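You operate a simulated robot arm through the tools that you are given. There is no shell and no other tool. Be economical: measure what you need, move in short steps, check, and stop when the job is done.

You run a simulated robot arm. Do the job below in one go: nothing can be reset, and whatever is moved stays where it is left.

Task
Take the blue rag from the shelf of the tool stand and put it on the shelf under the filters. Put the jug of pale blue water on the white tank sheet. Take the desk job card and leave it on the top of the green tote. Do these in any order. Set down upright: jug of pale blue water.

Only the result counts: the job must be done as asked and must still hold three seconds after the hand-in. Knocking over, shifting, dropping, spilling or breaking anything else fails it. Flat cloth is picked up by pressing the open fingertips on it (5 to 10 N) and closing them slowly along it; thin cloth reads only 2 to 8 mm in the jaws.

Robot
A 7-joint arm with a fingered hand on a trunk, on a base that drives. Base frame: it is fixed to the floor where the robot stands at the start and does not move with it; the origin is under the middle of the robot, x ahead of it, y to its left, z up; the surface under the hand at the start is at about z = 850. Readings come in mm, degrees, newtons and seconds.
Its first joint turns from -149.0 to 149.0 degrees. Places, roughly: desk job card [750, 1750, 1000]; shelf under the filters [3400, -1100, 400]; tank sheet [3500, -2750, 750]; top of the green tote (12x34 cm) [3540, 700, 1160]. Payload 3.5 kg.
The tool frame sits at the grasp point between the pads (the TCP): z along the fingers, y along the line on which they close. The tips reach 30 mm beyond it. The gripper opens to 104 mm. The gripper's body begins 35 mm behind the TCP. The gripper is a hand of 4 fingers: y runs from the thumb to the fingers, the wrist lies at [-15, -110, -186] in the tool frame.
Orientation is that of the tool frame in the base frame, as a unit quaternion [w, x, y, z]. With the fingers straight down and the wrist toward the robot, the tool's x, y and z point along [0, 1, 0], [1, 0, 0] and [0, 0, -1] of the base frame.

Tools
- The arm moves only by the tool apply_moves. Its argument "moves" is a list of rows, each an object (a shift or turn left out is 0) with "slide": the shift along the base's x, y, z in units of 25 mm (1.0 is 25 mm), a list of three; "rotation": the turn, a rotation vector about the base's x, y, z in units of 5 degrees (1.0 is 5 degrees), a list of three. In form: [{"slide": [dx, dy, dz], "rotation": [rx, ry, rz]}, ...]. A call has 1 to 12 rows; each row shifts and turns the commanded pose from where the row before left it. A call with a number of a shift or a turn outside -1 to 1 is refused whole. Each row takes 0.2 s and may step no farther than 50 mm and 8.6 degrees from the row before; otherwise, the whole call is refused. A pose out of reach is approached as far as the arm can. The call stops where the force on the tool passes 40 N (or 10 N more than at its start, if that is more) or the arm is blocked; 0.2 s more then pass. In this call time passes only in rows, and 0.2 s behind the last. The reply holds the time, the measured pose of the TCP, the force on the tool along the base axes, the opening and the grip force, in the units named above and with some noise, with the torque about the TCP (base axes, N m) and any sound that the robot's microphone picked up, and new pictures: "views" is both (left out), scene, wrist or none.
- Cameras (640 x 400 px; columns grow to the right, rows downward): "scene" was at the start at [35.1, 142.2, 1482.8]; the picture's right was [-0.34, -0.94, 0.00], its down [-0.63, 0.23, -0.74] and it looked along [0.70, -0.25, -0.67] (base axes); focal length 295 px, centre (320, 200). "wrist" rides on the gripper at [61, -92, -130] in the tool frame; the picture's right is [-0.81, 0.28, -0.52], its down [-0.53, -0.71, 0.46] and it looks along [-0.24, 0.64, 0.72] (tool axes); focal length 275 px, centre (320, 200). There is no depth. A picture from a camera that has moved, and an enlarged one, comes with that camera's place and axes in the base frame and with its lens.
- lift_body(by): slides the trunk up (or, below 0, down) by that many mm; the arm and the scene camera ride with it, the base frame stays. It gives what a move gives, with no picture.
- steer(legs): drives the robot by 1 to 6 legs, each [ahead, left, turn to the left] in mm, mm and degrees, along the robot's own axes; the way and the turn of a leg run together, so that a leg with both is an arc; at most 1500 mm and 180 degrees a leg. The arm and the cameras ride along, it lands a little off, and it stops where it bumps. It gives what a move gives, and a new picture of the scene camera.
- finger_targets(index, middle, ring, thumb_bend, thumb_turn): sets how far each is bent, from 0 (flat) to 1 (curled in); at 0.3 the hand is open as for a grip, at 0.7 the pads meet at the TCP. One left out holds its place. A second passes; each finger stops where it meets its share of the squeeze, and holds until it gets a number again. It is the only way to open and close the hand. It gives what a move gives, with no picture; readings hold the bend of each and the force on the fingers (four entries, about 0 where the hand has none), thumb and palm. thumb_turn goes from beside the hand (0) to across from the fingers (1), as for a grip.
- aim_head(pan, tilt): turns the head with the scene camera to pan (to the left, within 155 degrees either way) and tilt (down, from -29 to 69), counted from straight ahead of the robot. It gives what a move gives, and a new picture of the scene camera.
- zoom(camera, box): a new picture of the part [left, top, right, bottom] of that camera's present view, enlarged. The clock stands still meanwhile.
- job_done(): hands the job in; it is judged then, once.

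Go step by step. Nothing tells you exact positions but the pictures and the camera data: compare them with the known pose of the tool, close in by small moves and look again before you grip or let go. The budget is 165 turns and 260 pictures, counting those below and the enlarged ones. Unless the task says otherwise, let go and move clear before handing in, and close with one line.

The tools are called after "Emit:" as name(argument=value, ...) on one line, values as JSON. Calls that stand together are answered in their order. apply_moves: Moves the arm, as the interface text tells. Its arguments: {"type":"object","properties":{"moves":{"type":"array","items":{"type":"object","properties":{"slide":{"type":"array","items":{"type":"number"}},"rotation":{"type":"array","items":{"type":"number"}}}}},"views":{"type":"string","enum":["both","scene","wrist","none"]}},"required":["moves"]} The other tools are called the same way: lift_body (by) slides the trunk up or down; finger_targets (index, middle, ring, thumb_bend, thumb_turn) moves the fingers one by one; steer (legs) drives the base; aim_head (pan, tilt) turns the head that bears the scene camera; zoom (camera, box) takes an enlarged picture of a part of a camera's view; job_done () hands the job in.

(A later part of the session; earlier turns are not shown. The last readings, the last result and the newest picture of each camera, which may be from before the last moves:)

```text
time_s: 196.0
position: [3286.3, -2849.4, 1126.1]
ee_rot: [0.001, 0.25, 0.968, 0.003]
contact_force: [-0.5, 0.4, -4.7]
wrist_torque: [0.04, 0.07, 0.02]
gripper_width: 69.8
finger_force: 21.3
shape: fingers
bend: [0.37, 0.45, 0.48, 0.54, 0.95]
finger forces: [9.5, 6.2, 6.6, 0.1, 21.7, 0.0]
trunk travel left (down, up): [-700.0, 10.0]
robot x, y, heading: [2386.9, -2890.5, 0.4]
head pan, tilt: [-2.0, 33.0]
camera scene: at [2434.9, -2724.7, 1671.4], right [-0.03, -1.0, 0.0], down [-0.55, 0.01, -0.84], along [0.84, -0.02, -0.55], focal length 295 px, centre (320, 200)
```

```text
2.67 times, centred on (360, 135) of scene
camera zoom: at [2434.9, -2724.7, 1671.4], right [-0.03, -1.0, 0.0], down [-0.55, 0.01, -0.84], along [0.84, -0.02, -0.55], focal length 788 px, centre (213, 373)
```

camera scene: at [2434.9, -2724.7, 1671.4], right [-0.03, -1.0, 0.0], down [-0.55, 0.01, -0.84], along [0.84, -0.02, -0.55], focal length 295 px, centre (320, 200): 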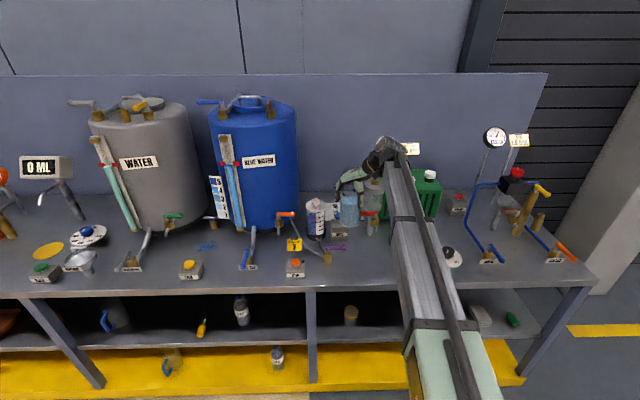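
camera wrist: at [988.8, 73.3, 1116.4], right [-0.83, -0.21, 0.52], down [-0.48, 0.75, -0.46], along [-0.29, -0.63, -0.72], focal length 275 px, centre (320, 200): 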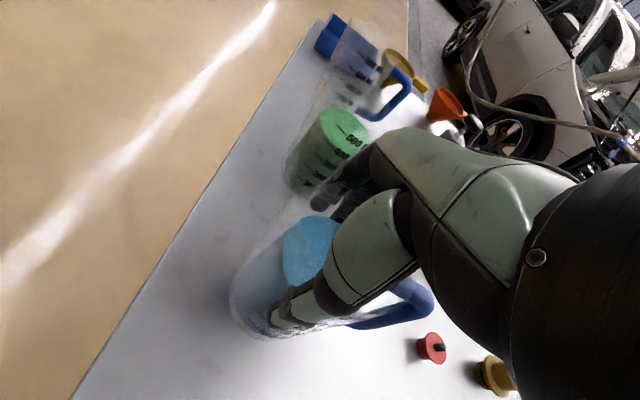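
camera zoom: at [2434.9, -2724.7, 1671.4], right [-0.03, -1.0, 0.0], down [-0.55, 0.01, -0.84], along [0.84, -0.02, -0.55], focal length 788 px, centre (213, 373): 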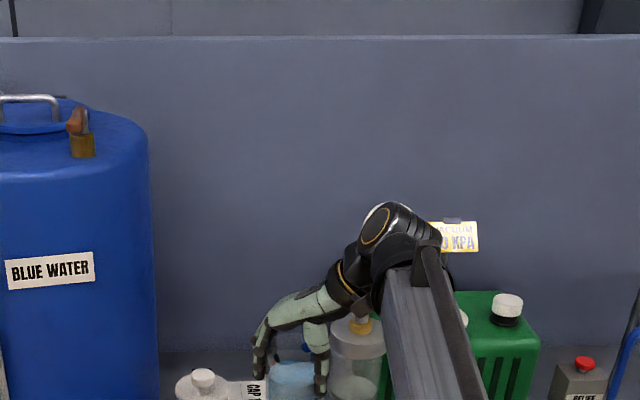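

Lined up. The jug's bottom is at about 1010, above everything in front, so I'll drive forward 340 mm and check with both cameras.

Emit:
steer(legs=[[340, 8, 0]])

Emit:
zoom(camera="scene", box=[280, 120, 480, 245])

Emit:
zoom(camera="wrist", box=[0, 0, 640, 400])

```text
time_s: 198.2
position: [3622.0, -2832.0, 1124.5]
ee_rot: [0.0, 0.245, 0.969, 0.002]
contact_force: [-0.4, 1.4, -4.3]
wrist_torque: [0.04, 0.09, 0.01]
gripper_width: 69.5
finger_force: 21.9
shape: fingers
bend: [0.37, 0.45, 0.48, 0.54, 0.95]
finger forces: [9.3, 6.2, 6.7, 0.0, 21.6, 0.0]
trunk travel left (down, up): [-700.0, 10.0]
robot x, y, heading: [2727.1, -2878.3, 0.9]
head pan, tilt: [-2.0, 33.0]
camera scene: at [2770.7, -2712.3, 1671.4], right [-0.02, -1.0, 0.0], down [-0.55, 0.01, -0.84], along [0.84, -0.02, -0.55], focal length 295 px, centre (320, 200)
```

scene: 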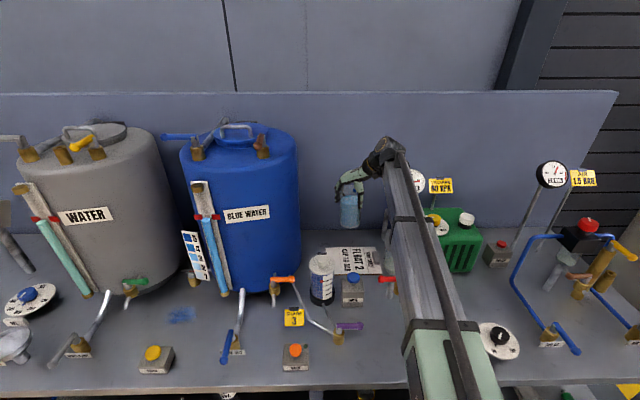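

```text
3.20 times, centred on (380, 182) of scene
camera zoom: at [2770.7, -2712.3, 1671.4], right [-0.02, -1.0, 0.0], down [-0.55, 0.01, -0.84], along [0.84, -0.02, -0.55], focal length 945 px, centre (128, 256)
```

zoom: 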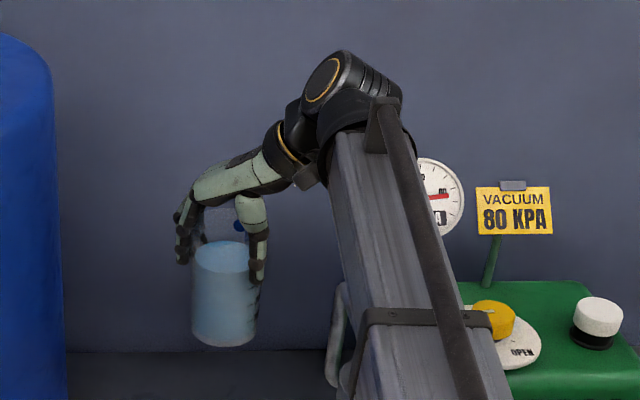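

```text
1.00 times, centred on (320, 200) of wrist (not enlarged: the box is as wide or as high as the picture)
camera zoom: at [3526.1, -2883.6, 1255.1], right [0.84, -0.15, 0.52], down [0.13, -0.88, -0.46], along [0.52, 0.45, -0.72], focal length 275 px, centre (320, 200)
```

zoom: 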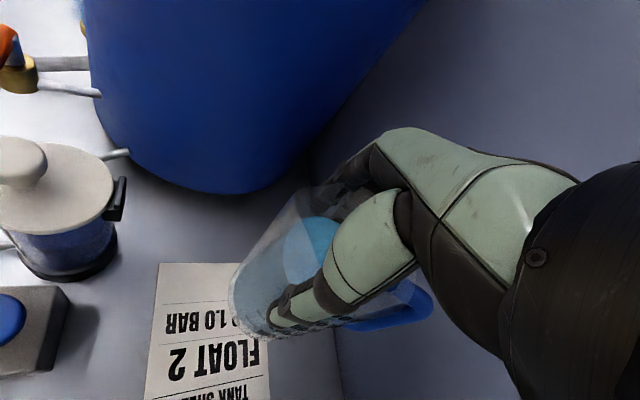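

With z≈828 as the common plane, the sheet spans about x 3548–3690 and y −2755 to −2950. I'll aim the jug axis at (3615,-2830), which keeps the handle away from the jar, and then lower.

Emit:
apply_moves(moves=[{"slide": [-0.36, 0.14, 0]}, {"slide": [-0.36, 0.14, 0]}], views="none")

Emit:
lift_body(by=-110)

Emit:
zoom(camera="scene", box=[280, 150, 480, 275])

Emit:
zoom(camera="wrist", box=[0, 0, 640, 400])

```text
time_s: 198.8
position: [3604.4, -2823.5, 1125.4]
ee_rot: [0.001, 0.245, 0.969, 0.003]
contact_force: [-0.3, -0.3, -4.5]
wrist_torque: [0.02, 0.07, 0.01]
gripper_width: 69.3
finger_force: 21.7
shape: fingers
bend: [0.37, 0.45, 0.48, 0.54, 0.95]
finger forces: [9.3, 6.2, 6.6, 0.1, 21.6, 0.0]
trunk travel left (down, up): [-700.0, 10.0]
robot x, y, heading: [2725.4, -2879.7, 0.9]
head pan, tilt: [-2.0, 33.0]
```

```text
time_s: 200.2
position: [3603.0, -2825.0, 1015.4]
ee_rot: [0.001, 0.245, 0.969, 0.002]
contact_force: [0.0, -0.1, -5.4]
wrist_torque: [0.02, 0.03, -0.03]
gripper_width: 69.4
finger_force: 22.0
shape: fingers
bend: [0.37, 0.45, 0.48, 0.54, 0.95]
finger forces: [9.4, 6.0, 6.6, 0.0, 21.6, 0.0]
trunk travel left (down, up): [-590.0, 120.0]
robot x, y, heading: [2720.6, -2881.5, 0.6]
head pan, tilt: [-2.0, 33.0]
```

```text
3.20 times, centred on (380, 212) of scene
camera zoom: at [2769.4, -2712.4, 1561.5], right [-0.02, -1.0, 0.0], down [-0.54, 0.01, -0.84], along [0.84, -0.02, -0.54], focal length 945 px, centre (128, 160)
```

zoom: 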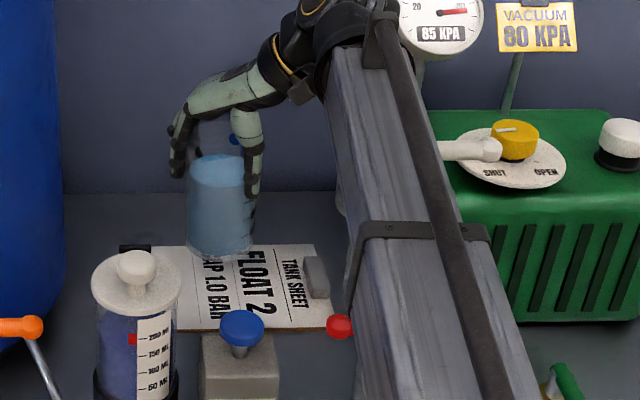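

```text
1.00 times, centred on (320, 200) of wrist (not enlarged: the box is as wide or as high as the picture)
camera zoom: at [3507.1, -2876.5, 1145.2], right [0.84, -0.15, 0.52], down [0.13, -0.88, -0.46], along [0.52, 0.45, -0.72], focal length 275 px, centre (320, 200)
```

zoom: 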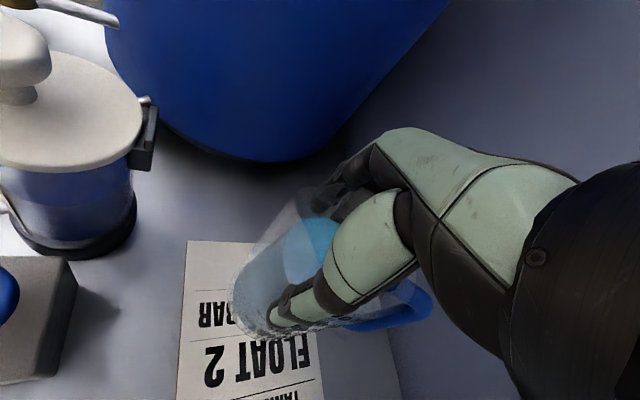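

The jug base is over the sheet at about (3613,-2837), and there's a small grey weight on the sheet's right side that is clear of it. I'll lower the rest.

Emit:
apply_moves(moves=[{"slide": [0, 0, -0.5]}, {"slide": [0, 0, -0.5]}, {"slide": [0, 0, -0.5]}, {"slide": [0, 0, -0.5]}], views="none")

Emit:
zoom(camera="scene", box=[280, 150, 480, 275])

Emit:
zoom(camera="wrist", box=[100, 150, 500, 400])

```text
time_s: 201.2
position: [3603.9, -2823.4, 964.0]
ee_rot: [0.0, 0.245, 0.97, 0.003]
contact_force: [0.0, 0.0, -4.8]
wrist_torque: [0.04, 0.05, -0.04]
gripper_width: 69.2
finger_force: 22.0
shape: fingers
bend: [0.37, 0.45, 0.48, 0.54, 0.95]
finger forces: [9.3, 6.1, 6.6, 0.1, 21.5, 0.1]
trunk travel left (down, up): [-590.0, 120.0]
robot x, y, heading: [2728.5, -2882.4, 1.0]
head pan, tilt: [-2.0, 33.0]
```

```text
3.20 times, centred on (380, 212) of scene
camera zoom: at [2769.6, -2712.3, 1561.5], right [-0.02, -1.0, 0.0], down [-0.55, 0.01, -0.84], along [0.84, -0.02, -0.55], focal length 945 px, centre (128, 160)
```

zoom: 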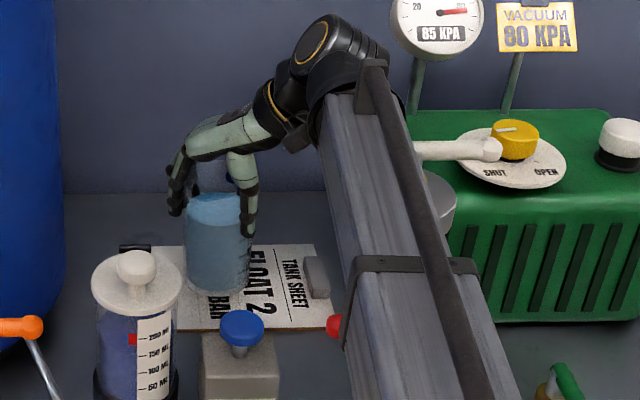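

```text
1.60 times, centred on (300, 275) of wrist
camera zoom: at [3507.5, -2875.7, 1094.1], right [0.84, -0.15, 0.52], down [0.13, -0.88, -0.46], along [0.52, 0.45, -0.72], focal length 440 px, centre (352, 80)
```

zoom: 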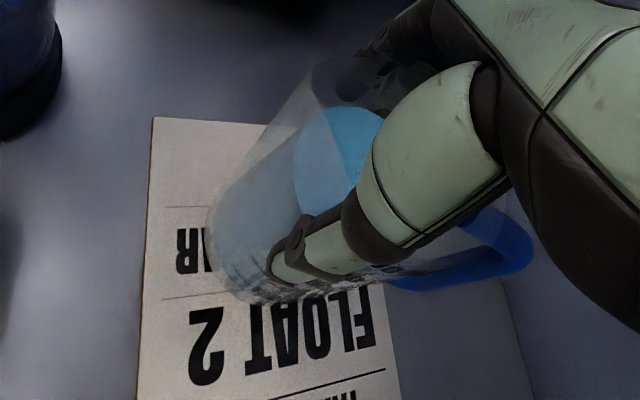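

Emit:
apply_moves(moves=[{"slide": [0, 0, -0.2]}, {"slide": [0, 0, -0.2]}, {"slide": [0, 0, -0.15]}], views="none")

Emit:
apply_moves(moves=[{"slide": [0, 0, -0.12]}], views="scene")

Emit:
zoom(camera="scene", box=[300, 180, 400, 260])

```text
time_s: 202.0
position: [3606.3, -2823.7, 951.1]
ee_rot: [0.001, 0.246, 0.969, 0.002]
contact_force: [0.5, 0.7, -5.0]
wrist_torque: [0.06, 0.06, 0.0]
gripper_width: 69.7
finger_force: 21.5
shape: fingers
bend: [0.37, 0.45, 0.48, 0.54, 0.95]
finger forces: [9.3, 6.1, 6.6, 0.0, 21.4, 0.0]
trunk travel left (down, up): [-590.0, 120.0]
robot x, y, heading: [2723.3, -2879.0, 0.9]
head pan, tilt: [-2.0, 33.0]
```

```text
time_s: 202.4
position: [3605.3, -2824.0, 949.3]
ee_rot: [0.001, 0.245, 0.969, 0.003]
contact_force: [-0.3, 0.1, -5.0]
wrist_torque: [-0.01, 0.05, 0.04]
gripper_width: 69.1
finger_force: 22.1
shape: fingers
bend: [0.37, 0.45, 0.48, 0.54, 0.95]
finger forces: [9.2, 6.1, 6.5, 0.0, 21.5, 0.0]
trunk travel left (down, up): [-590.0, 120.0]
robot x, y, heading: [2725.2, -2881.0, 0.9]
head pan, tilt: [-2.0, 33.0]
camera scene: at [2769.5, -2712.3, 1561.5], right [-0.02, -1.0, 0.0], down [-0.54, 0.01, -0.84], along [0.84, -0.02, -0.55], focal length 295 px, centre (320, 200)
```

scene: 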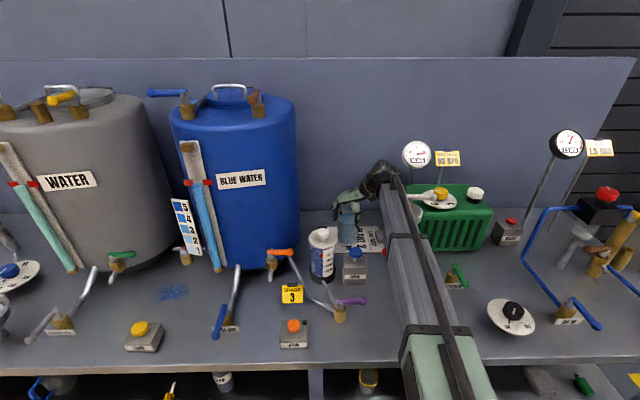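

```text
5.00 times, centred on (350, 220) of scene
camera zoom: at [2769.5, -2712.3, 1561.5], right [-0.02, -1.0, 0.0], down [-0.54, 0.01, -0.84], along [0.84, -0.02, -0.55], focal length 1477 px, centre (170, 100)
```

zoom: 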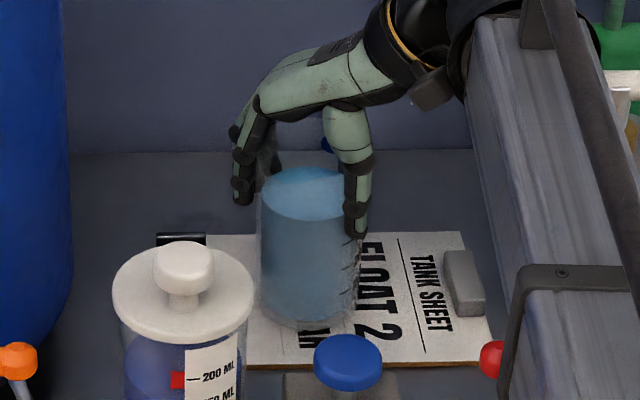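

Emit:
apply_moves(moves=[{"slide": [0, 0, -0.12]}, {"slide": [0, 0, -0.12]}], views="none")

Emit:
apply_moves(moves=[{"slide": [0, 0, -0.12]}, {"slide": [0, 0, -0.12]}], views="none")

```text
time_s: 203.0
position: [3604.5, -2823.0, 944.8]
ee_rot: [0.002, 0.245, 0.97, 0.003]
contact_force: [-1.5, -1.0, 3.8]
wrist_torque: [0.05, -0.06, -0.02]
gripper_width: 69.7
finger_force: 22.5
shape: fingers
bend: [0.37, 0.45, 0.48, 0.54, 0.95]
finger forces: [10.0, 5.9, 6.6, 0.0, 23.1, 0.0]
trunk travel left (down, up): [-590.0, 120.0]
robot x, y, heading: [2728.1, -2881.2, 0.9]
head pan, tilt: [-2.0, 33.0]
```

```text
time_s: 203.6
position: [3601.7, -2823.2, 941.7]
ee_rot: [0.003, 0.245, 0.969, 0.005]
contact_force: [-4.9, -0.9, 31.4]
wrist_torque: [0.45, -0.64, 0.02]
gripper_width: 69.7
finger_force: 26.9
shape: fingers
bend: [0.37, 0.45, 0.47, 0.54, 0.95]
finger forces: [12.7, 6.8, 7.4, 0.0, 27.2, 0.1]
trunk travel left (down, up): [-590.0, 120.0]
robot x, y, heading: [2725.4, -2882.8, 0.9]
head pan, tilt: [-2.0, 33.0]
```

Contact at TCP≈945, as expected. I'll ease the pressure off and release slowly.

Emit:
apply_moves(moves=[{"slide": [0, 0, 0.12]}], views="none")

Emit:
finger_targets(index=0.34, middle=0.38, ring=0.4, thumb_bend=0.48)

Emit:
zoom(camera="scene", box=[300, 180, 400, 260])

```text
time_s: 204.0
position: [3602.4, -2824.3, 941.4]
ee_rot: [0.002, 0.245, 0.97, 0.003]
contact_force: [-4.1, -0.1, 25.7]
wrist_torque: [0.47, -0.64, 0.07]
gripper_width: 69.6
finger_force: 26.6
shape: fingers
bend: [0.36, 0.45, 0.47, 0.54, 0.95]
finger forces: [12.8, 6.9, 7.5, 0.0, 25.6, 0.0]
trunk travel left (down, up): [-590.0, 120.0]
robot x, y, heading: [2723.0, -2876.7, 0.9]
head pan, tilt: [-2.0, 33.0]
```

```text
time_s: 205.0
position: [3603.9, -2824.2, 939.4]
ee_rot: [0.001, 0.246, 0.969, 0.002]
contact_force: [-2.1, -0.7, 3.2]
wrist_torque: [0.04, -0.02, -0.03]
gripper_width: 84.8
finger_force: 7.5
shape: fingers
bend: [0.31, 0.38, 0.4, 0.46, 0.97]
finger forces: [6.4, 0.1, 0.1, 0.0, 7.6, 0.0]
trunk travel left (down, up): [-590.0, 120.0]
robot x, y, heading: [2725.5, -2880.1, 0.8]
head pan, tilt: [-2.0, 33.0]
```

```text
5.00 times, centred on (350, 220) of scene
camera zoom: at [2768.3, -2712.5, 1561.5], right [-0.02, -1.0, 0.0], down [-0.54, 0.01, -0.84], along [0.84, -0.02, -0.54], focal length 1477 px, centre (170, 100)
```

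zoom: 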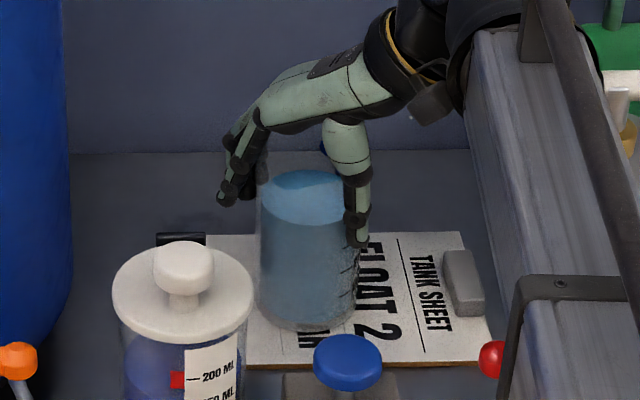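

The jug is standing on the sheet. I'll open fully and rise clear.

Emit:
finger_targets(index=0.22, middle=0.25, ring=0.25, thumb_bend=0.3)

Emit:
finger_targets(thumb_bend=0.2)

Emit:
apply_moves(moves=[{"slide": [0, 0, 0.3]}, {"slide": [0, 0, 0.5]}, {"slide": [0, 0, 0.8]}, {"slide": [0, 0, 0.8]}], views="both")

Emit:
zoom(camera="scene", box=[300, 180, 400, 260])

```text
time_s: 206.0
position: [3604.2, -2823.6, 939.0]
ee_rot: [0.001, 0.246, 0.969, 0.002]
contact_force: [-1.1, -0.9, -0.6]
wrist_torque: [-0.01, -0.05, -0.04]
gripper_width: 115.3
finger_force: 0.6
shape: fingers
bend: [0.22, 0.25, 0.25, 0.3, 0.97]
finger forces: [0.0, 0.0, 0.0, 0.1, 0.9, 0.0]
trunk travel left (down, up): [-590.0, 120.0]
robot x, y, heading: [2725.7, -2881.9, 0.8]
head pan, tilt: [-2.0, 33.0]
```

```text
time_s: 207.0
position: [3603.1, -2823.2, 939.9]
ee_rot: [0.001, 0.245, 0.969, 0.003]
contact_force: [0.3, 0.4, 0.7]
wrist_torque: [0.0, 0.0, -0.01]
gripper_width: 122.6
finger_force: 0.1
shape: fingers
bend: [0.22, 0.25, 0.25, 0.2, 0.97]
finger forces: [0.0, 0.0, 0.1, 0.1, 0.0, 0.1]
trunk travel left (down, up): [-590.0, 120.0]
robot x, y, heading: [2727.0, -2882.7, 1.1]
head pan, tilt: [-2.0, 33.0]
```

```text
time_s: 208.0
position: [3603.7, -2823.0, 999.0]
ee_rot: [0.001, 0.245, 0.969, 0.003]
contact_force: [-0.2, 0.5, 0.1]
wrist_torque: [0.0, -0.04, -0.04]
gripper_width: 122.2
finger_force: 0.1
shape: fingers
bend: [0.22, 0.25, 0.25, 0.2, 0.97]
finger forces: [0.0, 0.0, 0.0, 0.0, 0.1, 0.0]
trunk travel left (down, up): [-590.0, 120.0]
robot x, y, heading: [2725.5, -2877.1, 0.8]
head pan, tilt: [-2.0, 33.0]
camera scene: at [2768.8, -2712.4, 1561.5], right [-0.02, -1.0, 0.0], down [-0.54, 0.01, -0.84], along [0.84, -0.02, -0.54], focal length 295 px, centre (320, 200)
camera wrist: at [3506.5, -2876.0, 1129.5], right [0.84, -0.15, 0.52], down [0.13, -0.88, -0.46], along [0.52, 0.45, -0.72], focal length 275 px, centre (320, 200)
```

scene: 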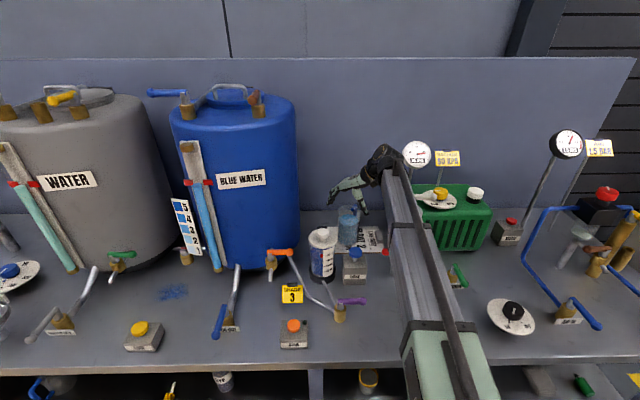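
wrist: 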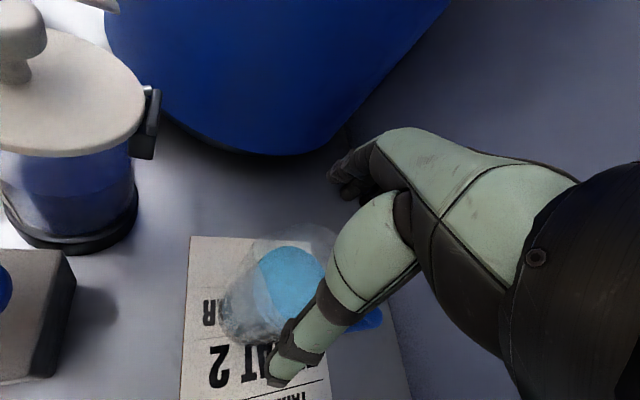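

```text
5.00 times, centred on (350, 220) of scene
camera zoom: at [2768.8, -2712.4, 1561.5], right [-0.02, -1.0, 0.0], down [-0.54, 0.01, -0.84], along [0.84, -0.02, -0.54], focal length 1477 px, centre (170, 100)
```

zoom: 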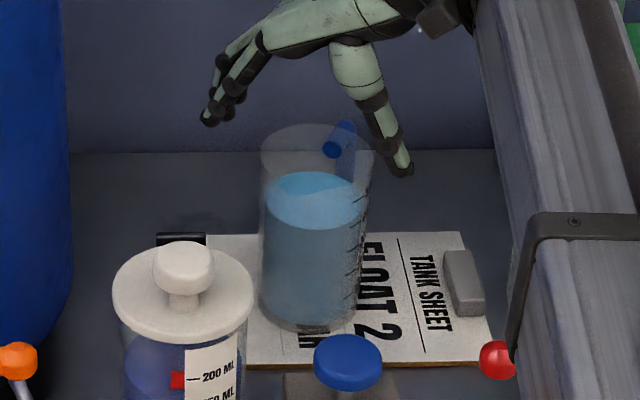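

The jug is upright on the tank sheet. I'll raise with the trunk and back away, then head for the desk job card.

Emit:
lift_body(by=118)

Emit:
steer(legs=[[-750, 0, 0], [0, 1500, 0], [0, 1500, 0]])

Emit:
aim_head(pan=5, tilt=28)

Emit:
zoom(camera="scene", box=[0, 40, 320, 240])

```text
time_s: 209.5
position: [3603.2, -2824.0, 1116.2]
ee_rot: [0.001, 0.245, 0.969, 0.003]
contact_force: [0.7, -0.1, -0.2]
wrist_torque: [0.04, -0.02, 0.02]
gripper_width: 122.1
finger_force: 0.1
shape: fingers
bend: [0.22, 0.25, 0.25, 0.2, 0.97]
finger forces: [0.0, 0.0, 0.0, 0.0, 0.0, 0.0]
trunk travel left (down, up): [-708.0, 2.0]
robot x, y, heading: [2725.7, -2877.1, 0.8]
head pan, tilt: [-2.0, 33.0]
```

```text
time_s: 227.6
position: [2792.9, 196.4, 1116.6]
ee_rot: [0.0, 0.232, 0.973, 0.002]
contact_force: [0.9, -0.4, -0.4]
wrist_torque: [-0.01, 0.03, 0.03]
gripper_width: 122.7
finger_force: 0.0
shape: fingers
bend: [0.22, 0.25, 0.25, 0.2, 0.97]
finger forces: [0.0, 0.0, 0.1, 0.0, 0.1, 0.0]
trunk travel left (down, up): [-708.0, 2.0]
robot x, y, heading: [1916.6, 118.3, 2.5]
head pan, tilt: [-2.0, 33.0]
camera scene: at [1954.9, 285.5, 1679.5], right [0.01, -1.0, 0.0], down [-0.54, 0.0, -0.84], along [0.84, 0.01, -0.54], focal length 295 px, centre (320, 200)
```

scene: 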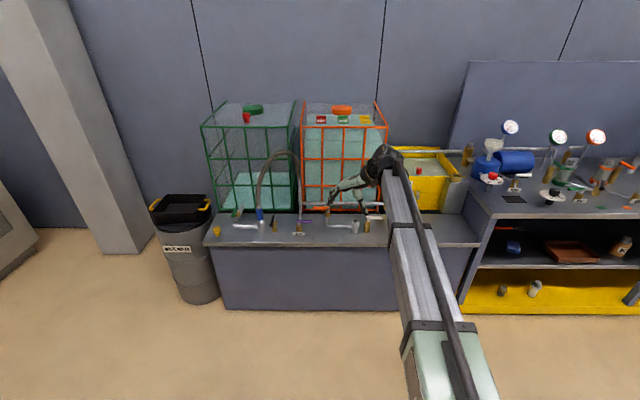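

```text
time_s: 228.3
position: [2790.6, 196.7, 1117.0]
ee_rot: [0.0, 0.232, 0.973, 0.002]
contact_force: [-0.4, 0.4, -1.0]
wrist_torque: [0.01, -0.01, 0.02]
gripper_width: 122.5
finger_force: 0.1
shape: fingers
bend: [0.22, 0.25, 0.25, 0.2, 0.97]
finger forces: [0.1, 0.0, 0.0, 0.1, 0.0, 0.0]
trunk travel left (down, up): [-708.0, 2.0]
robot x, y, heading: [1917.2, 114.7, 2.3]
head pan, tilt: [5.0, 28.0]
camera scene: at [1956.2, 296.3, 1687.3], right [0.13, -0.99, 0.0], down [-0.47, -0.06, -0.88], along [0.88, 0.11, -0.47], focal length 295 px, centre (320, 200)
```

scene: 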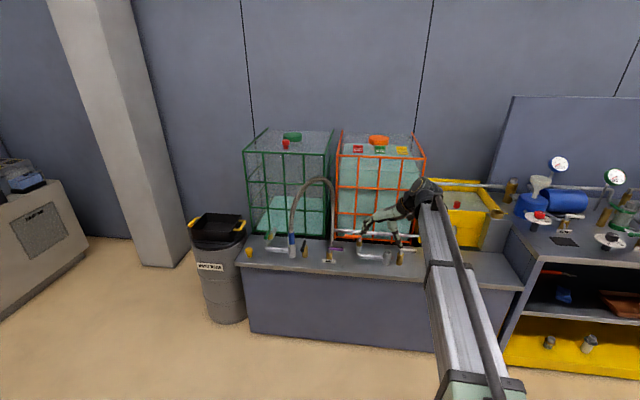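

```text
2.00 times, centred on (160, 140) of scene
camera zoom: at [1956.2, 296.3, 1687.3], right [0.13, -0.99, 0.0], down [-0.47, -0.06, -0.88], along [0.88, 0.11, -0.47], focal length 591 px, centre (640, 320)
```

zoom: 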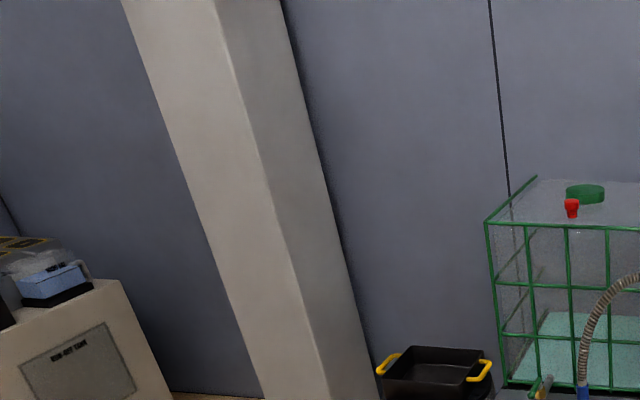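

Emit:
zoom(camera="scene", box=[230, 110, 350, 190])

Emit:
aim_head(pan=110, tilt=25)

Emit:
aim_head(pan=140, tilt=25)

```text
5.00 times, centred on (290, 150) of scene
camera zoom: at [1956.2, 296.3, 1687.3], right [0.13, -0.99, 0.0], down [-0.47, -0.06, -0.88], along [0.88, 0.11, -0.47], focal length 1477 px, centre (470, 450)
```

zoom: 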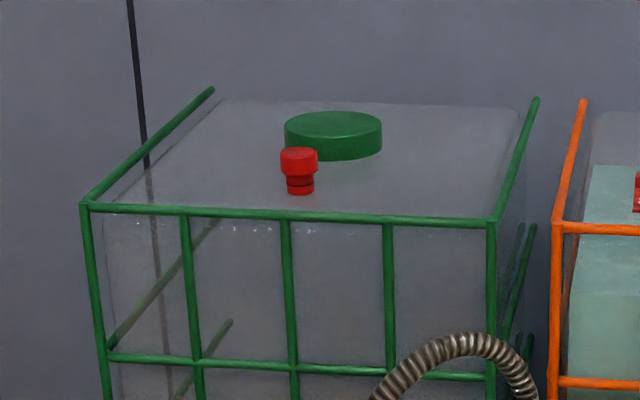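

```text
time_s: 230.1
position: [2791.7, 195.3, 1116.5]
ee_rot: [0.0, 0.233, 0.972, 0.003]
contact_force: [0.3, -0.4, 0.4]
wrist_torque: [-0.02, -0.01, 0.0]
gripper_width: 122.4
finger_force: 0.0
shape: fingers
bend: [0.22, 0.25, 0.25, 0.2, 0.97]
finger forces: [0.0, 0.0, 0.1, 0.1, 0.1, 0.1]
trunk travel left (down, up): [-708.0, 2.0]
robot x, y, heading: [1915.4, 116.3, 2.5]
head pan, tilt: [110.0, 25.0]
camera scene: at [1830.7, 369.7, 1692.2], right [0.92, 0.38, 0.0], down [0.16, -0.39, -0.91], along [-0.35, 0.84, -0.42], focal length 295 px, centre (320, 200)
```

scene: 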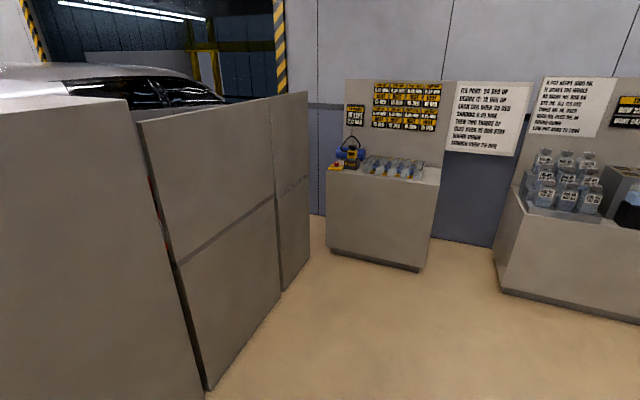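

```text
time_s: 231.1
position: [2792.1, 196.2, 1118.2]
ee_rot: [0.001, 0.233, 0.973, 0.002]
contact_force: [0.1, 0.8, 0.1]
wrist_torque: [0.05, 0.0, 0.03]
gripper_width: 122.5
finger_force: 0.1
shape: fingers
bend: [0.22, 0.25, 0.25, 0.2, 0.97]
finger forces: [0.1, 0.0, 0.0, 0.1, 0.1, 0.0]
trunk travel left (down, up): [-708.0, 2.0]
robot x, y, heading: [1917.1, 119.2, 2.6]
head pan, tilt: [140.0, 25.0]
camera scene: at [1792.8, 340.8, 1692.2], right [0.61, 0.79, 0.0], down [0.33, -0.26, -0.91], along [-0.72, 0.55, -0.42], focal length 295 px, centre (320, 200)
```

scene: 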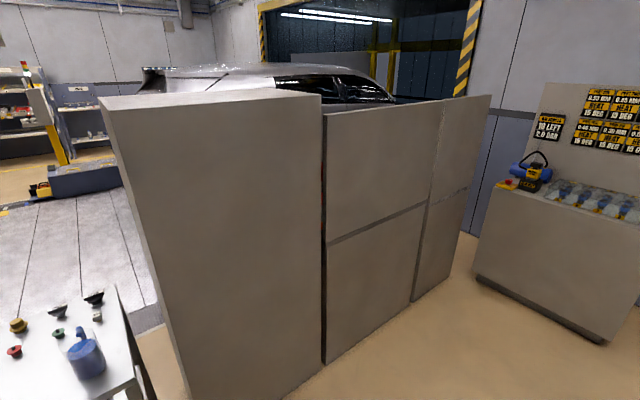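

The tote's top is a flat clear surface with a red plug and a green cap. The job card's desk is on the far side of the cabinets, facing −x, so I'll drive round the table facing +y and up the front corridor.

Emit:
lift_body(by=-50)

Emit:
steer(legs=[[0, -1500, 0], [0, 0, 87.5], [0, 1500, 0], [0, 500, 0]])

Emit:
aim_head(pan=0, tilt=20)

```text
time_s: 232.0
position: [2791.7, 196.0, 1067.5]
ee_rot: [0.001, 0.233, 0.972, 0.003]
contact_force: [1.3, 1.0, -0.4]
wrist_torque: [-0.02, -0.05, 0.01]
gripper_width: 122.2
finger_force: 0.1
shape: fingers
bend: [0.22, 0.25, 0.25, 0.2, 0.97]
finger forces: [0.0, 0.1, 0.1, 0.1, 0.0, 0.0]
trunk travel left (down, up): [-658.0, 52.0]
robot x, y, heading: [1916.1, 119.9, 2.2]
head pan, tilt: [140.0, 25.0]
```

```text
time_s: 252.6
position: [-42.7, -517.7, 1068.5]
ee_rot: [-0.001, -0.509, 0.861, 0.003]
contact_force: [-0.3, -0.6, 0.5]
wrist_torque: [0.0, -0.02, 0.0]
gripper_width: 122.4
finger_force: 0.0
shape: fingers
bend: [0.22, 0.25, 0.25, 0.2, 0.97]
finger forces: [0.0, 0.0, 0.0, 0.1, 0.0, 0.0]
trunk travel left (down, up): [-658.0, 52.0]
robot x, y, heading: [8.8, -1399.6, 90.8]
head pan, tilt: [140.0, 25.0]
camera scene: at [-218.3, -1512.9, 1642.1], right [-0.77, 0.64, 0.0], down [0.27, 0.33, -0.91], along [-0.58, -0.7, -0.42], focal length 295 px, centre (320, 200)
```

scene: 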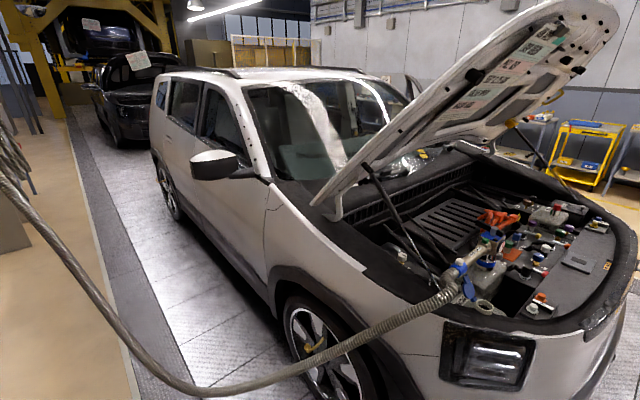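

```text
time_s: 254.8
position: [-41.7, -518.2, 1067.4]
ee_rot: [-0.002, -0.509, 0.861, 0.002]
contact_force: [-0.1, -0.8, -0.5]
wrist_torque: [0.0, -0.02, 0.03]
gripper_width: 122.5
finger_force: 0.1
shape: fingers
bend: [0.22, 0.25, 0.25, 0.2, 0.97]
finger forces: [0.0, 0.0, 0.1, 0.0, 0.0, 0.0]
trunk travel left (down, up): [-658.0, 52.0]
robot x, y, heading: [6.8, -1391.7, 90.7]
head pan, tilt: [0.0, 20.0]
camera scene: at [-159.9, -1348.7, 1650.3], right [1.0, 0.01, 0.0], down [0.0, -0.34, -0.94], along [-0.01, 0.94, -0.34], focal length 295 px, centre (320, 200)
```

scene: 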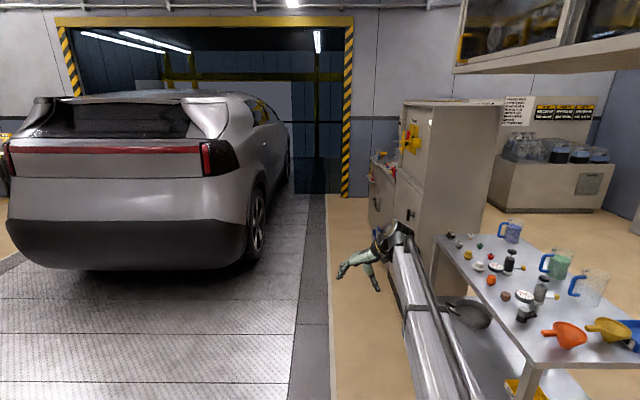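

The white counter I saw behind the robot at the start isn't in this view. Before driving up the corridor I'll check around for it.

Emit:
aim_head(pan=70, tilt=45)

Emit:
aim_head(pan=-110, tilt=40)

Emit:
aim_head(pan=-10, tilt=40)

```text
time_s: 256.2
position: [-41.4, -518.0, 1067.4]
ee_rot: [-0.001, -0.51, 0.86, 0.002]
contact_force: [0.3, 0.5, -0.3]
wrist_torque: [0.03, 0.0, 0.0]
gripper_width: 122.4
finger_force: 0.1
shape: fingers
bend: [0.22, 0.25, 0.25, 0.2, 0.97]
finger forces: [0.0, 0.0, 0.0, 0.0, 0.0, 0.1]
trunk travel left (down, up): [-658.0, 52.0]
robot x, y, heading: [6.5, -1398.4, 90.4]
head pan, tilt: [70.0, 45.0]
camera scene: at [-235.8, -1414.6, 1611.6], right [0.33, 0.94, 0.0], down [0.67, -0.24, -0.71], along [-0.67, 0.24, -0.71], focal length 295 px, centre (320, 200)
```

scene: 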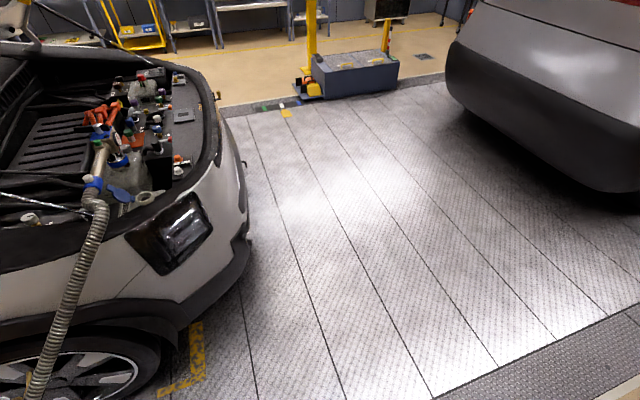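

```text
time_s: 258.9
position: [-41.9, -517.8, 1066.6]
ee_rot: [-0.001, -0.51, 0.86, 0.003]
contact_force: [0.7, -0.1, -0.2]
wrist_torque: [-0.01, -0.01, -0.02]
gripper_width: 122.4
finger_force: 0.0
shape: fingers
bend: [0.22, 0.25, 0.25, 0.2, 0.97]
finger forces: [0.0, 0.0, 0.0, 0.0, 0.0, 0.1]
trunk travel left (down, up): [-658.0, 52.0]
robot x, y, heading: [8.5, -1395.3, 90.3]
head pan, tilt: [-110.0, 40.0]
camera scene: at [-79.0, -1470.2, 1618.9], right [-0.33, -0.94, 0.0], down [-0.61, 0.21, -0.77], along [0.72, -0.26, -0.64], focal length 295 px, centre (320, 200)
```

scene: 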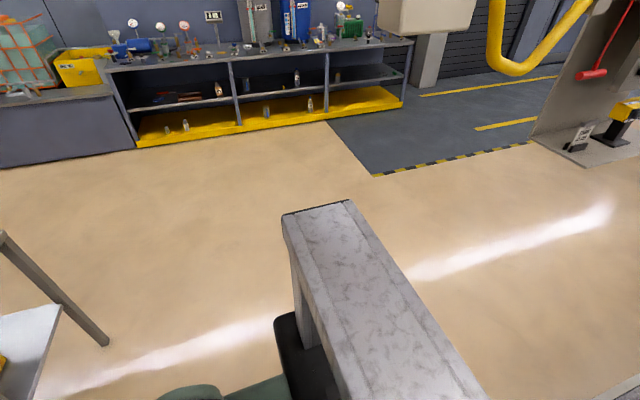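

```text
time_s: 260.7
position: [-41.4, -518.4, 1067.1]
ee_rot: [-0.001, -0.51, 0.86, 0.002]
contact_force: [0.6, -0.3, 0.2]
wrist_torque: [0.01, 0.02, 0.01]
gripper_width: 122.5
finger_force: 0.1
shape: fingers
bend: [0.22, 0.25, 0.25, 0.2, 0.97]
finger forces: [0.0, 0.1, 0.0, 0.0, 0.1, 0.1]
trunk travel left (down, up): [-658.0, 52.0]
robot x, y, heading: [10.7, -1392.2, 90.5]
head pan, tilt: [-10.0, 40.0]
camera scene: at [-145.0, -1358.0, 1618.9], right [0.99, -0.17, 0.0], down [-0.11, -0.63, -0.77], along [0.13, 0.76, -0.64], focal length 295 px, centre (320, 200)
```

scene: 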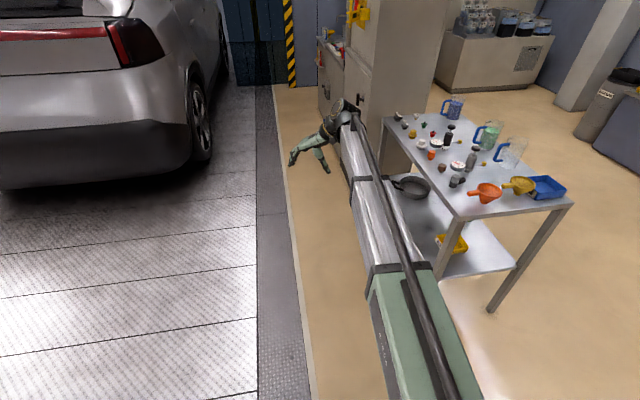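

The slab is the robot's own mast, so the corridor is clear. I'll drive up it.

Emit:
steer(legs=[[0, 50, 0], [1500, 0, 0], [500, 0, 0]])

Emit:
aim_head(pan=-30, tilt=30)

Emit:
zoom(camera="scene", box=[200, 80, 520, 280])

```text
time_s: 271.2
position: [-112.3, 1482.0, 1065.9]
ee_rot: [-0.002, -0.513, 0.859, 0.003]
contact_force: [0.5, -0.4, -0.4]
wrist_torque: [0.0, 0.01, 0.02]
gripper_width: 122.4
finger_force: 0.0
shape: fingers
bend: [0.22, 0.25, 0.25, 0.2, 0.97]
finger forces: [0.0, 0.1, 0.0, 0.0, 0.0, 0.0]
trunk travel left (down, up): [-658.0, 52.0]
robot x, y, heading: [-54.4, 600.9, 91.0]
head pan, tilt: [-10.0, 40.0]
camera scene: at [-209.6, 640.7, 1618.8], right [0.99, -0.16, 0.0], down [-0.1, -0.64, -0.77], along [0.12, 0.76, -0.64], focal length 295 px, centre (320, 200)
```

scene: 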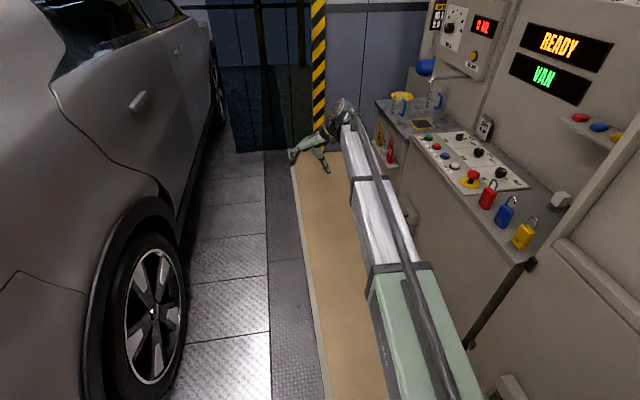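

```text
time_s: 272.0
position: [-111.5, 1480.4, 1067.4]
ee_rot: [-0.001, -0.512, 0.859, 0.002]
contact_force: [0.4, 0.0, -0.2]
wrist_torque: [-0.04, 0.02, 0.0]
gripper_width: 122.7
finger_force: 0.0
shape: fingers
bend: [0.22, 0.25, 0.25, 0.2, 0.97]
finger forces: [0.0, 0.1, 0.0, 0.0, 0.1, 0.0]
trunk travel left (down, up): [-658.0, 52.0]
robot x, y, heading: [-54.9, 602.4, 90.7]
head pan, tilt: [-30.0, 30.0]
camera scene: at [-179.1, 635.1, 1634.2], right [0.87, -0.49, 0.0], down [-0.24, -0.44, -0.87], along [0.42, 0.76, -0.5], focal length 295 px, centre (320, 200)
```

scene: 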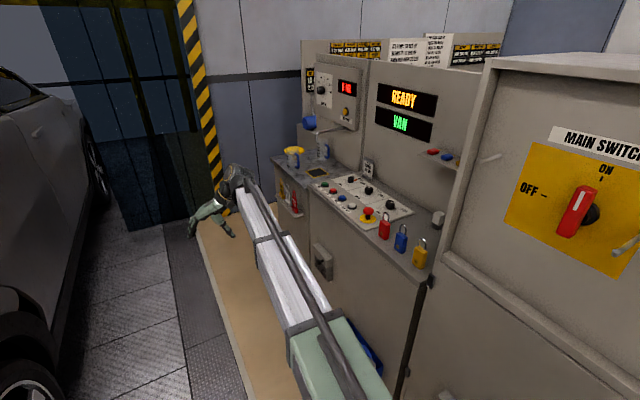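

```text
2.00 times, centred on (360, 180) of scene
camera zoom: at [-179.1, 635.1, 1634.2], right [0.87, -0.49, 0.0], down [-0.24, -0.44, -0.87], along [0.42, 0.76, -0.5], focal length 591 px, centre (240, 240)
```

zoom: 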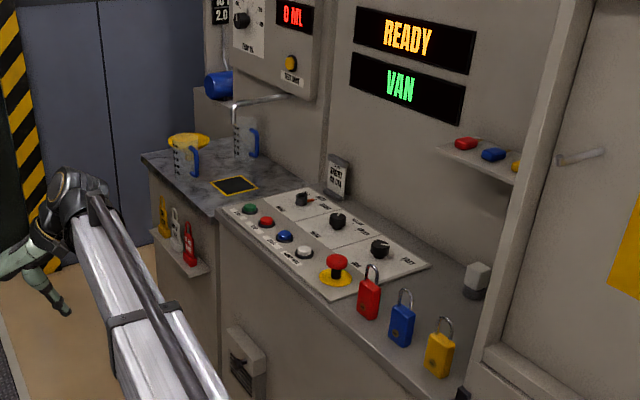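

The job card appears to be the small upright card in a holder at the back of the desk, at about (750,1760,1000). I'll zoom in closer.

Emit:
zoom(camera="scene", box=[345, 145, 405, 185])

Emit:
zoom(camera="scene", box=[300, 130, 460, 230])

```text
10.00 times, centred on (375, 165) of scene
camera zoom: at [-179.1, 635.1, 1634.2], right [0.87, -0.49, 0.0], down [-0.24, -0.44, -0.87], along [0.42, 0.76, -0.5], focal length 2954 px, centre (-230, 550)
```

zoom: 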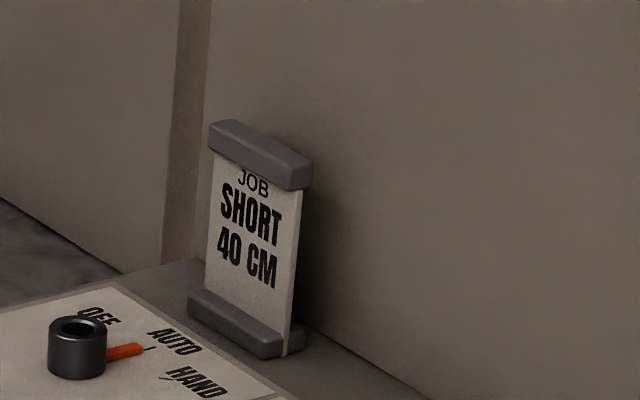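

```text
4.00 times, centred on (380, 180) of scene
camera zoom: at [-179.1, 635.1, 1634.2], right [0.87, -0.49, 0.0], down [-0.24, -0.44, -0.87], along [0.42, 0.76, -0.5], focal length 1182 px, centre (80, 280)
```

zoom: 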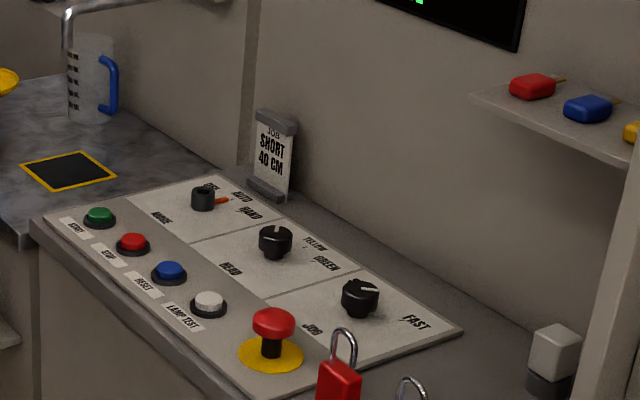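

It's a JOB card, about 70 mm wide and 115 mm tall, with a grip bar along its top, standing near (737,1766) in front of the panel. I'll straighten the hand's yaw and retract the arm here in the corridor.

Emit:
apply_moves(moves=[{"rotation": [0, 0, -1], "slide": [0, -0.77, 0]}, {"rotation": [0, 0, -1], "slide": [0, -0.77, 0]}, {"rotation": [0, 0, -1], "slide": [0, -0.77, 0]}, {"rotation": [0, 0, -1], "slide": [0, -0.77, 0]}, {"rotation": [0, 0, -1], "slide": [0, -0.77, 0]}, {"rotation": [0, 0, -1], "slide": [0, -0.77, 0]}, {"rotation": [0, 0, -1], "slide": [0, -0.77, 0]}, {"rotation": [0, 0, -1], "slide": [0, -0.77, 0]}, {"rotation": [0, 0, -1], "slide": [0, -0.77, 0]}, {"rotation": [0, 0, -1], "slide": [0, -0.77, 0]}, {"rotation": [0, 0, -1], "slide": [0, -0.77, 0]}, {"rotation": [0, 0, -1], "slide": [0, -0.77, 0]}], views="none")

Emit:
lift_body(by=50)

Emit:
steer(legs=[[800, 20, 0]])

```text
time_s: 274.6
position: [-113.4, 1250.1, 1068.2]
ee_rot: [0.0, -0.013, 1.0, 0.004]
contact_force: [0.1, 0.2, 0.3]
wrist_torque: [-0.03, -0.01, -0.01]
gripper_width: 122.6
finger_force: 0.1
shape: fingers
bend: [0.22, 0.25, 0.25, 0.2, 0.97]
finger forces: [0.0, 0.1, 0.1, 0.0, 0.0, 0.1]
trunk travel left (down, up): [-658.0, 52.0]
robot x, y, heading: [-57.7, 601.5, 91.0]
head pan, tilt: [-30.0, 30.0]
```

```text
time_s: 275.5
position: [-113.0, 1250.8, 1117.8]
ee_rot: [0.0, -0.015, 1.0, 0.002]
contact_force: [-1.2, -0.6, 0.5]
wrist_torque: [0.0, -0.02, -0.03]
gripper_width: 122.7
finger_force: 0.3
shape: fingers
bend: [0.22, 0.25, 0.25, 0.2, 0.97]
finger forces: [0.0, 0.0, 0.0, 0.0, 0.0, 0.1]
trunk travel left (down, up): [-708.0, 2.0]
robot x, y, heading: [-54.0, 605.8, 91.0]
head pan, tilt: [-30.0, 30.0]
```

```text
time_s: 279.8
position: [-150.9, 2043.2, 1117.0]
ee_rot: [0.001, -0.016, 1.0, 0.002]
contact_force: [-0.8, -0.3, 0.2]
wrist_torque: [0.01, -0.01, 0.01]
gripper_width: 122.6
finger_force: 0.0
shape: fingers
bend: [0.22, 0.25, 0.25, 0.2, 0.97]
finger forces: [0.1, 0.0, 0.0, 0.0, 0.0, 0.0]
trunk travel left (down, up): [-708.0, 2.0]
robot x, y, heading: [-89.8, 1395.7, 91.3]
head pan, tilt: [-30.0, 30.0]
camera scene: at [-213.7, 1427.6, 1684.2], right [0.88, -0.48, 0.0], down [-0.24, -0.44, -0.87], along [0.42, 0.76, -0.5], focal length 295 px, centre (320, 200)
```

scene: 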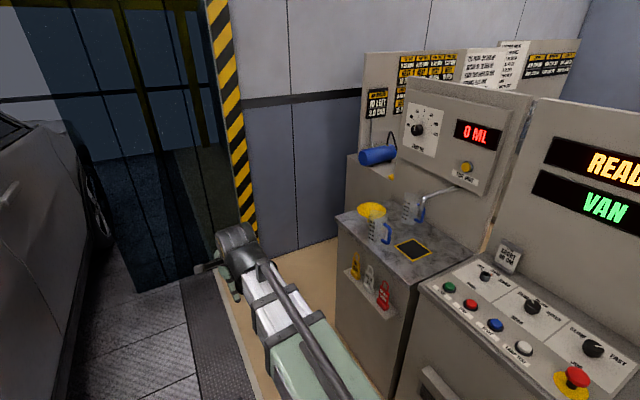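

The sweep is clear of the spout and jugs. I'll turn to face the desk.

Emit:
steer(legs=[[0, 0, -91.3]])

Emit:
aim_head(pan=5, tilt=30)

Emit:
zoom(camera="scene", box=[100, 80, 420, 280])

```text
time_s: 284.1
position: [560.6, 1418.9, 1118.1]
ee_rot: [0.002, 0.716, 0.698, 0.001]
contact_force: [0.0, 0.3, 0.6]
wrist_torque: [0.01, -0.01, -0.02]
gripper_width: 122.4
finger_force: 0.1
shape: fingers
bend: [0.22, 0.25, 0.25, 0.2, 0.97]
finger forces: [0.0, 0.0, 0.1, 0.0, 0.0, 0.0]
trunk travel left (down, up): [-708.0, 2.0]
robot x, y, heading: [-91.4, 1399.1, -2.4]
head pan, tilt: [-30.0, 30.0]
camera scene: at [-50.3, 1519.9, 1684.2], right [-0.53, -0.85, 0.0], down [-0.42, 0.27, -0.87], along [0.73, -0.46, -0.5], focal length 295 px, centre (320, 200)
```

scene: 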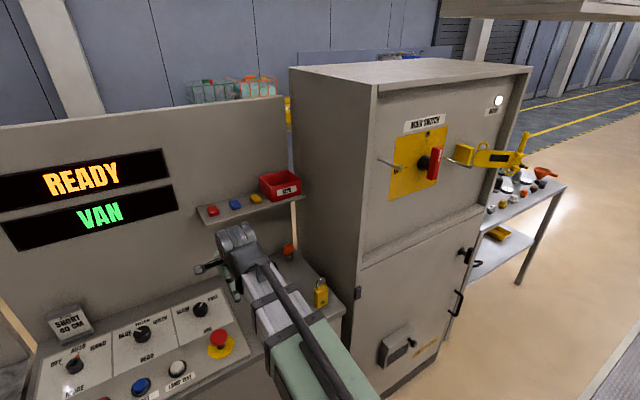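

```text
time_s: 285.1
position: [558.9, 1418.9, 1117.3]
ee_rot: [0.002, 0.716, 0.698, 0.002]
contact_force: [0.6, -0.3, -0.9]
wrist_torque: [0.0, 0.03, 0.02]
gripper_width: 122.7
finger_force: 0.1
shape: fingers
bend: [0.22, 0.25, 0.25, 0.2, 0.97]
finger forces: [0.0, 0.1, 0.0, 0.0, 0.1, 0.1]
trunk travel left (down, up): [-708.0, 2.0]
robot x, y, heading: [-89.2, 1393.4, -2.1]
head pan, tilt: [5.0, 30.0]
camera scene: at [-36.6, 1572.5, 1684.2], right [0.05, -1.0, 0.0], down [-0.5, -0.02, -0.87], along [0.86, 0.04, -0.5], focal length 295 px, centre (320, 200)
```

scene: 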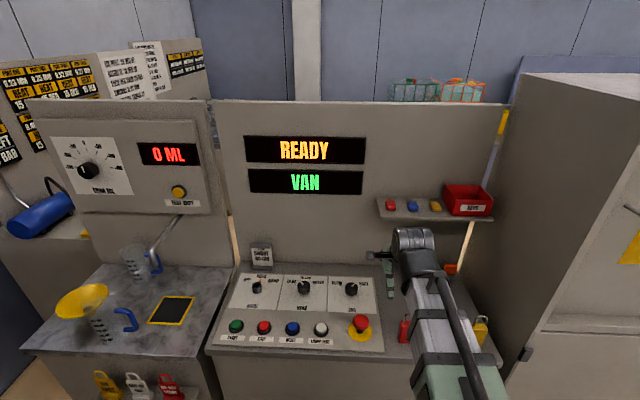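

```text
2.00 times, centred on (260, 180) of scene
camera zoom: at [-36.6, 1572.5, 1684.2], right [0.05, -1.0, 0.0], down [-0.5, -0.02, -0.87], along [0.86, 0.04, -0.5], focal length 591 px, centre (440, 240)
```

zoom: 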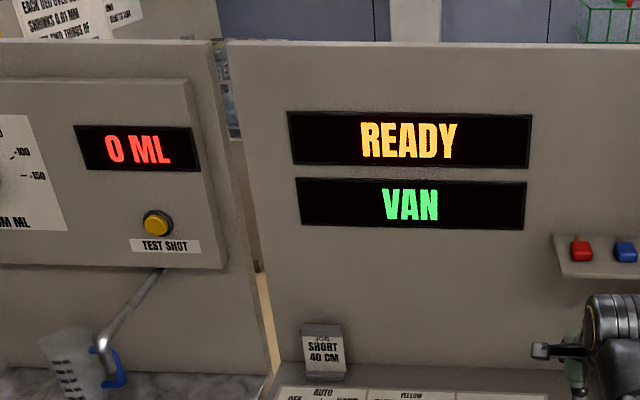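

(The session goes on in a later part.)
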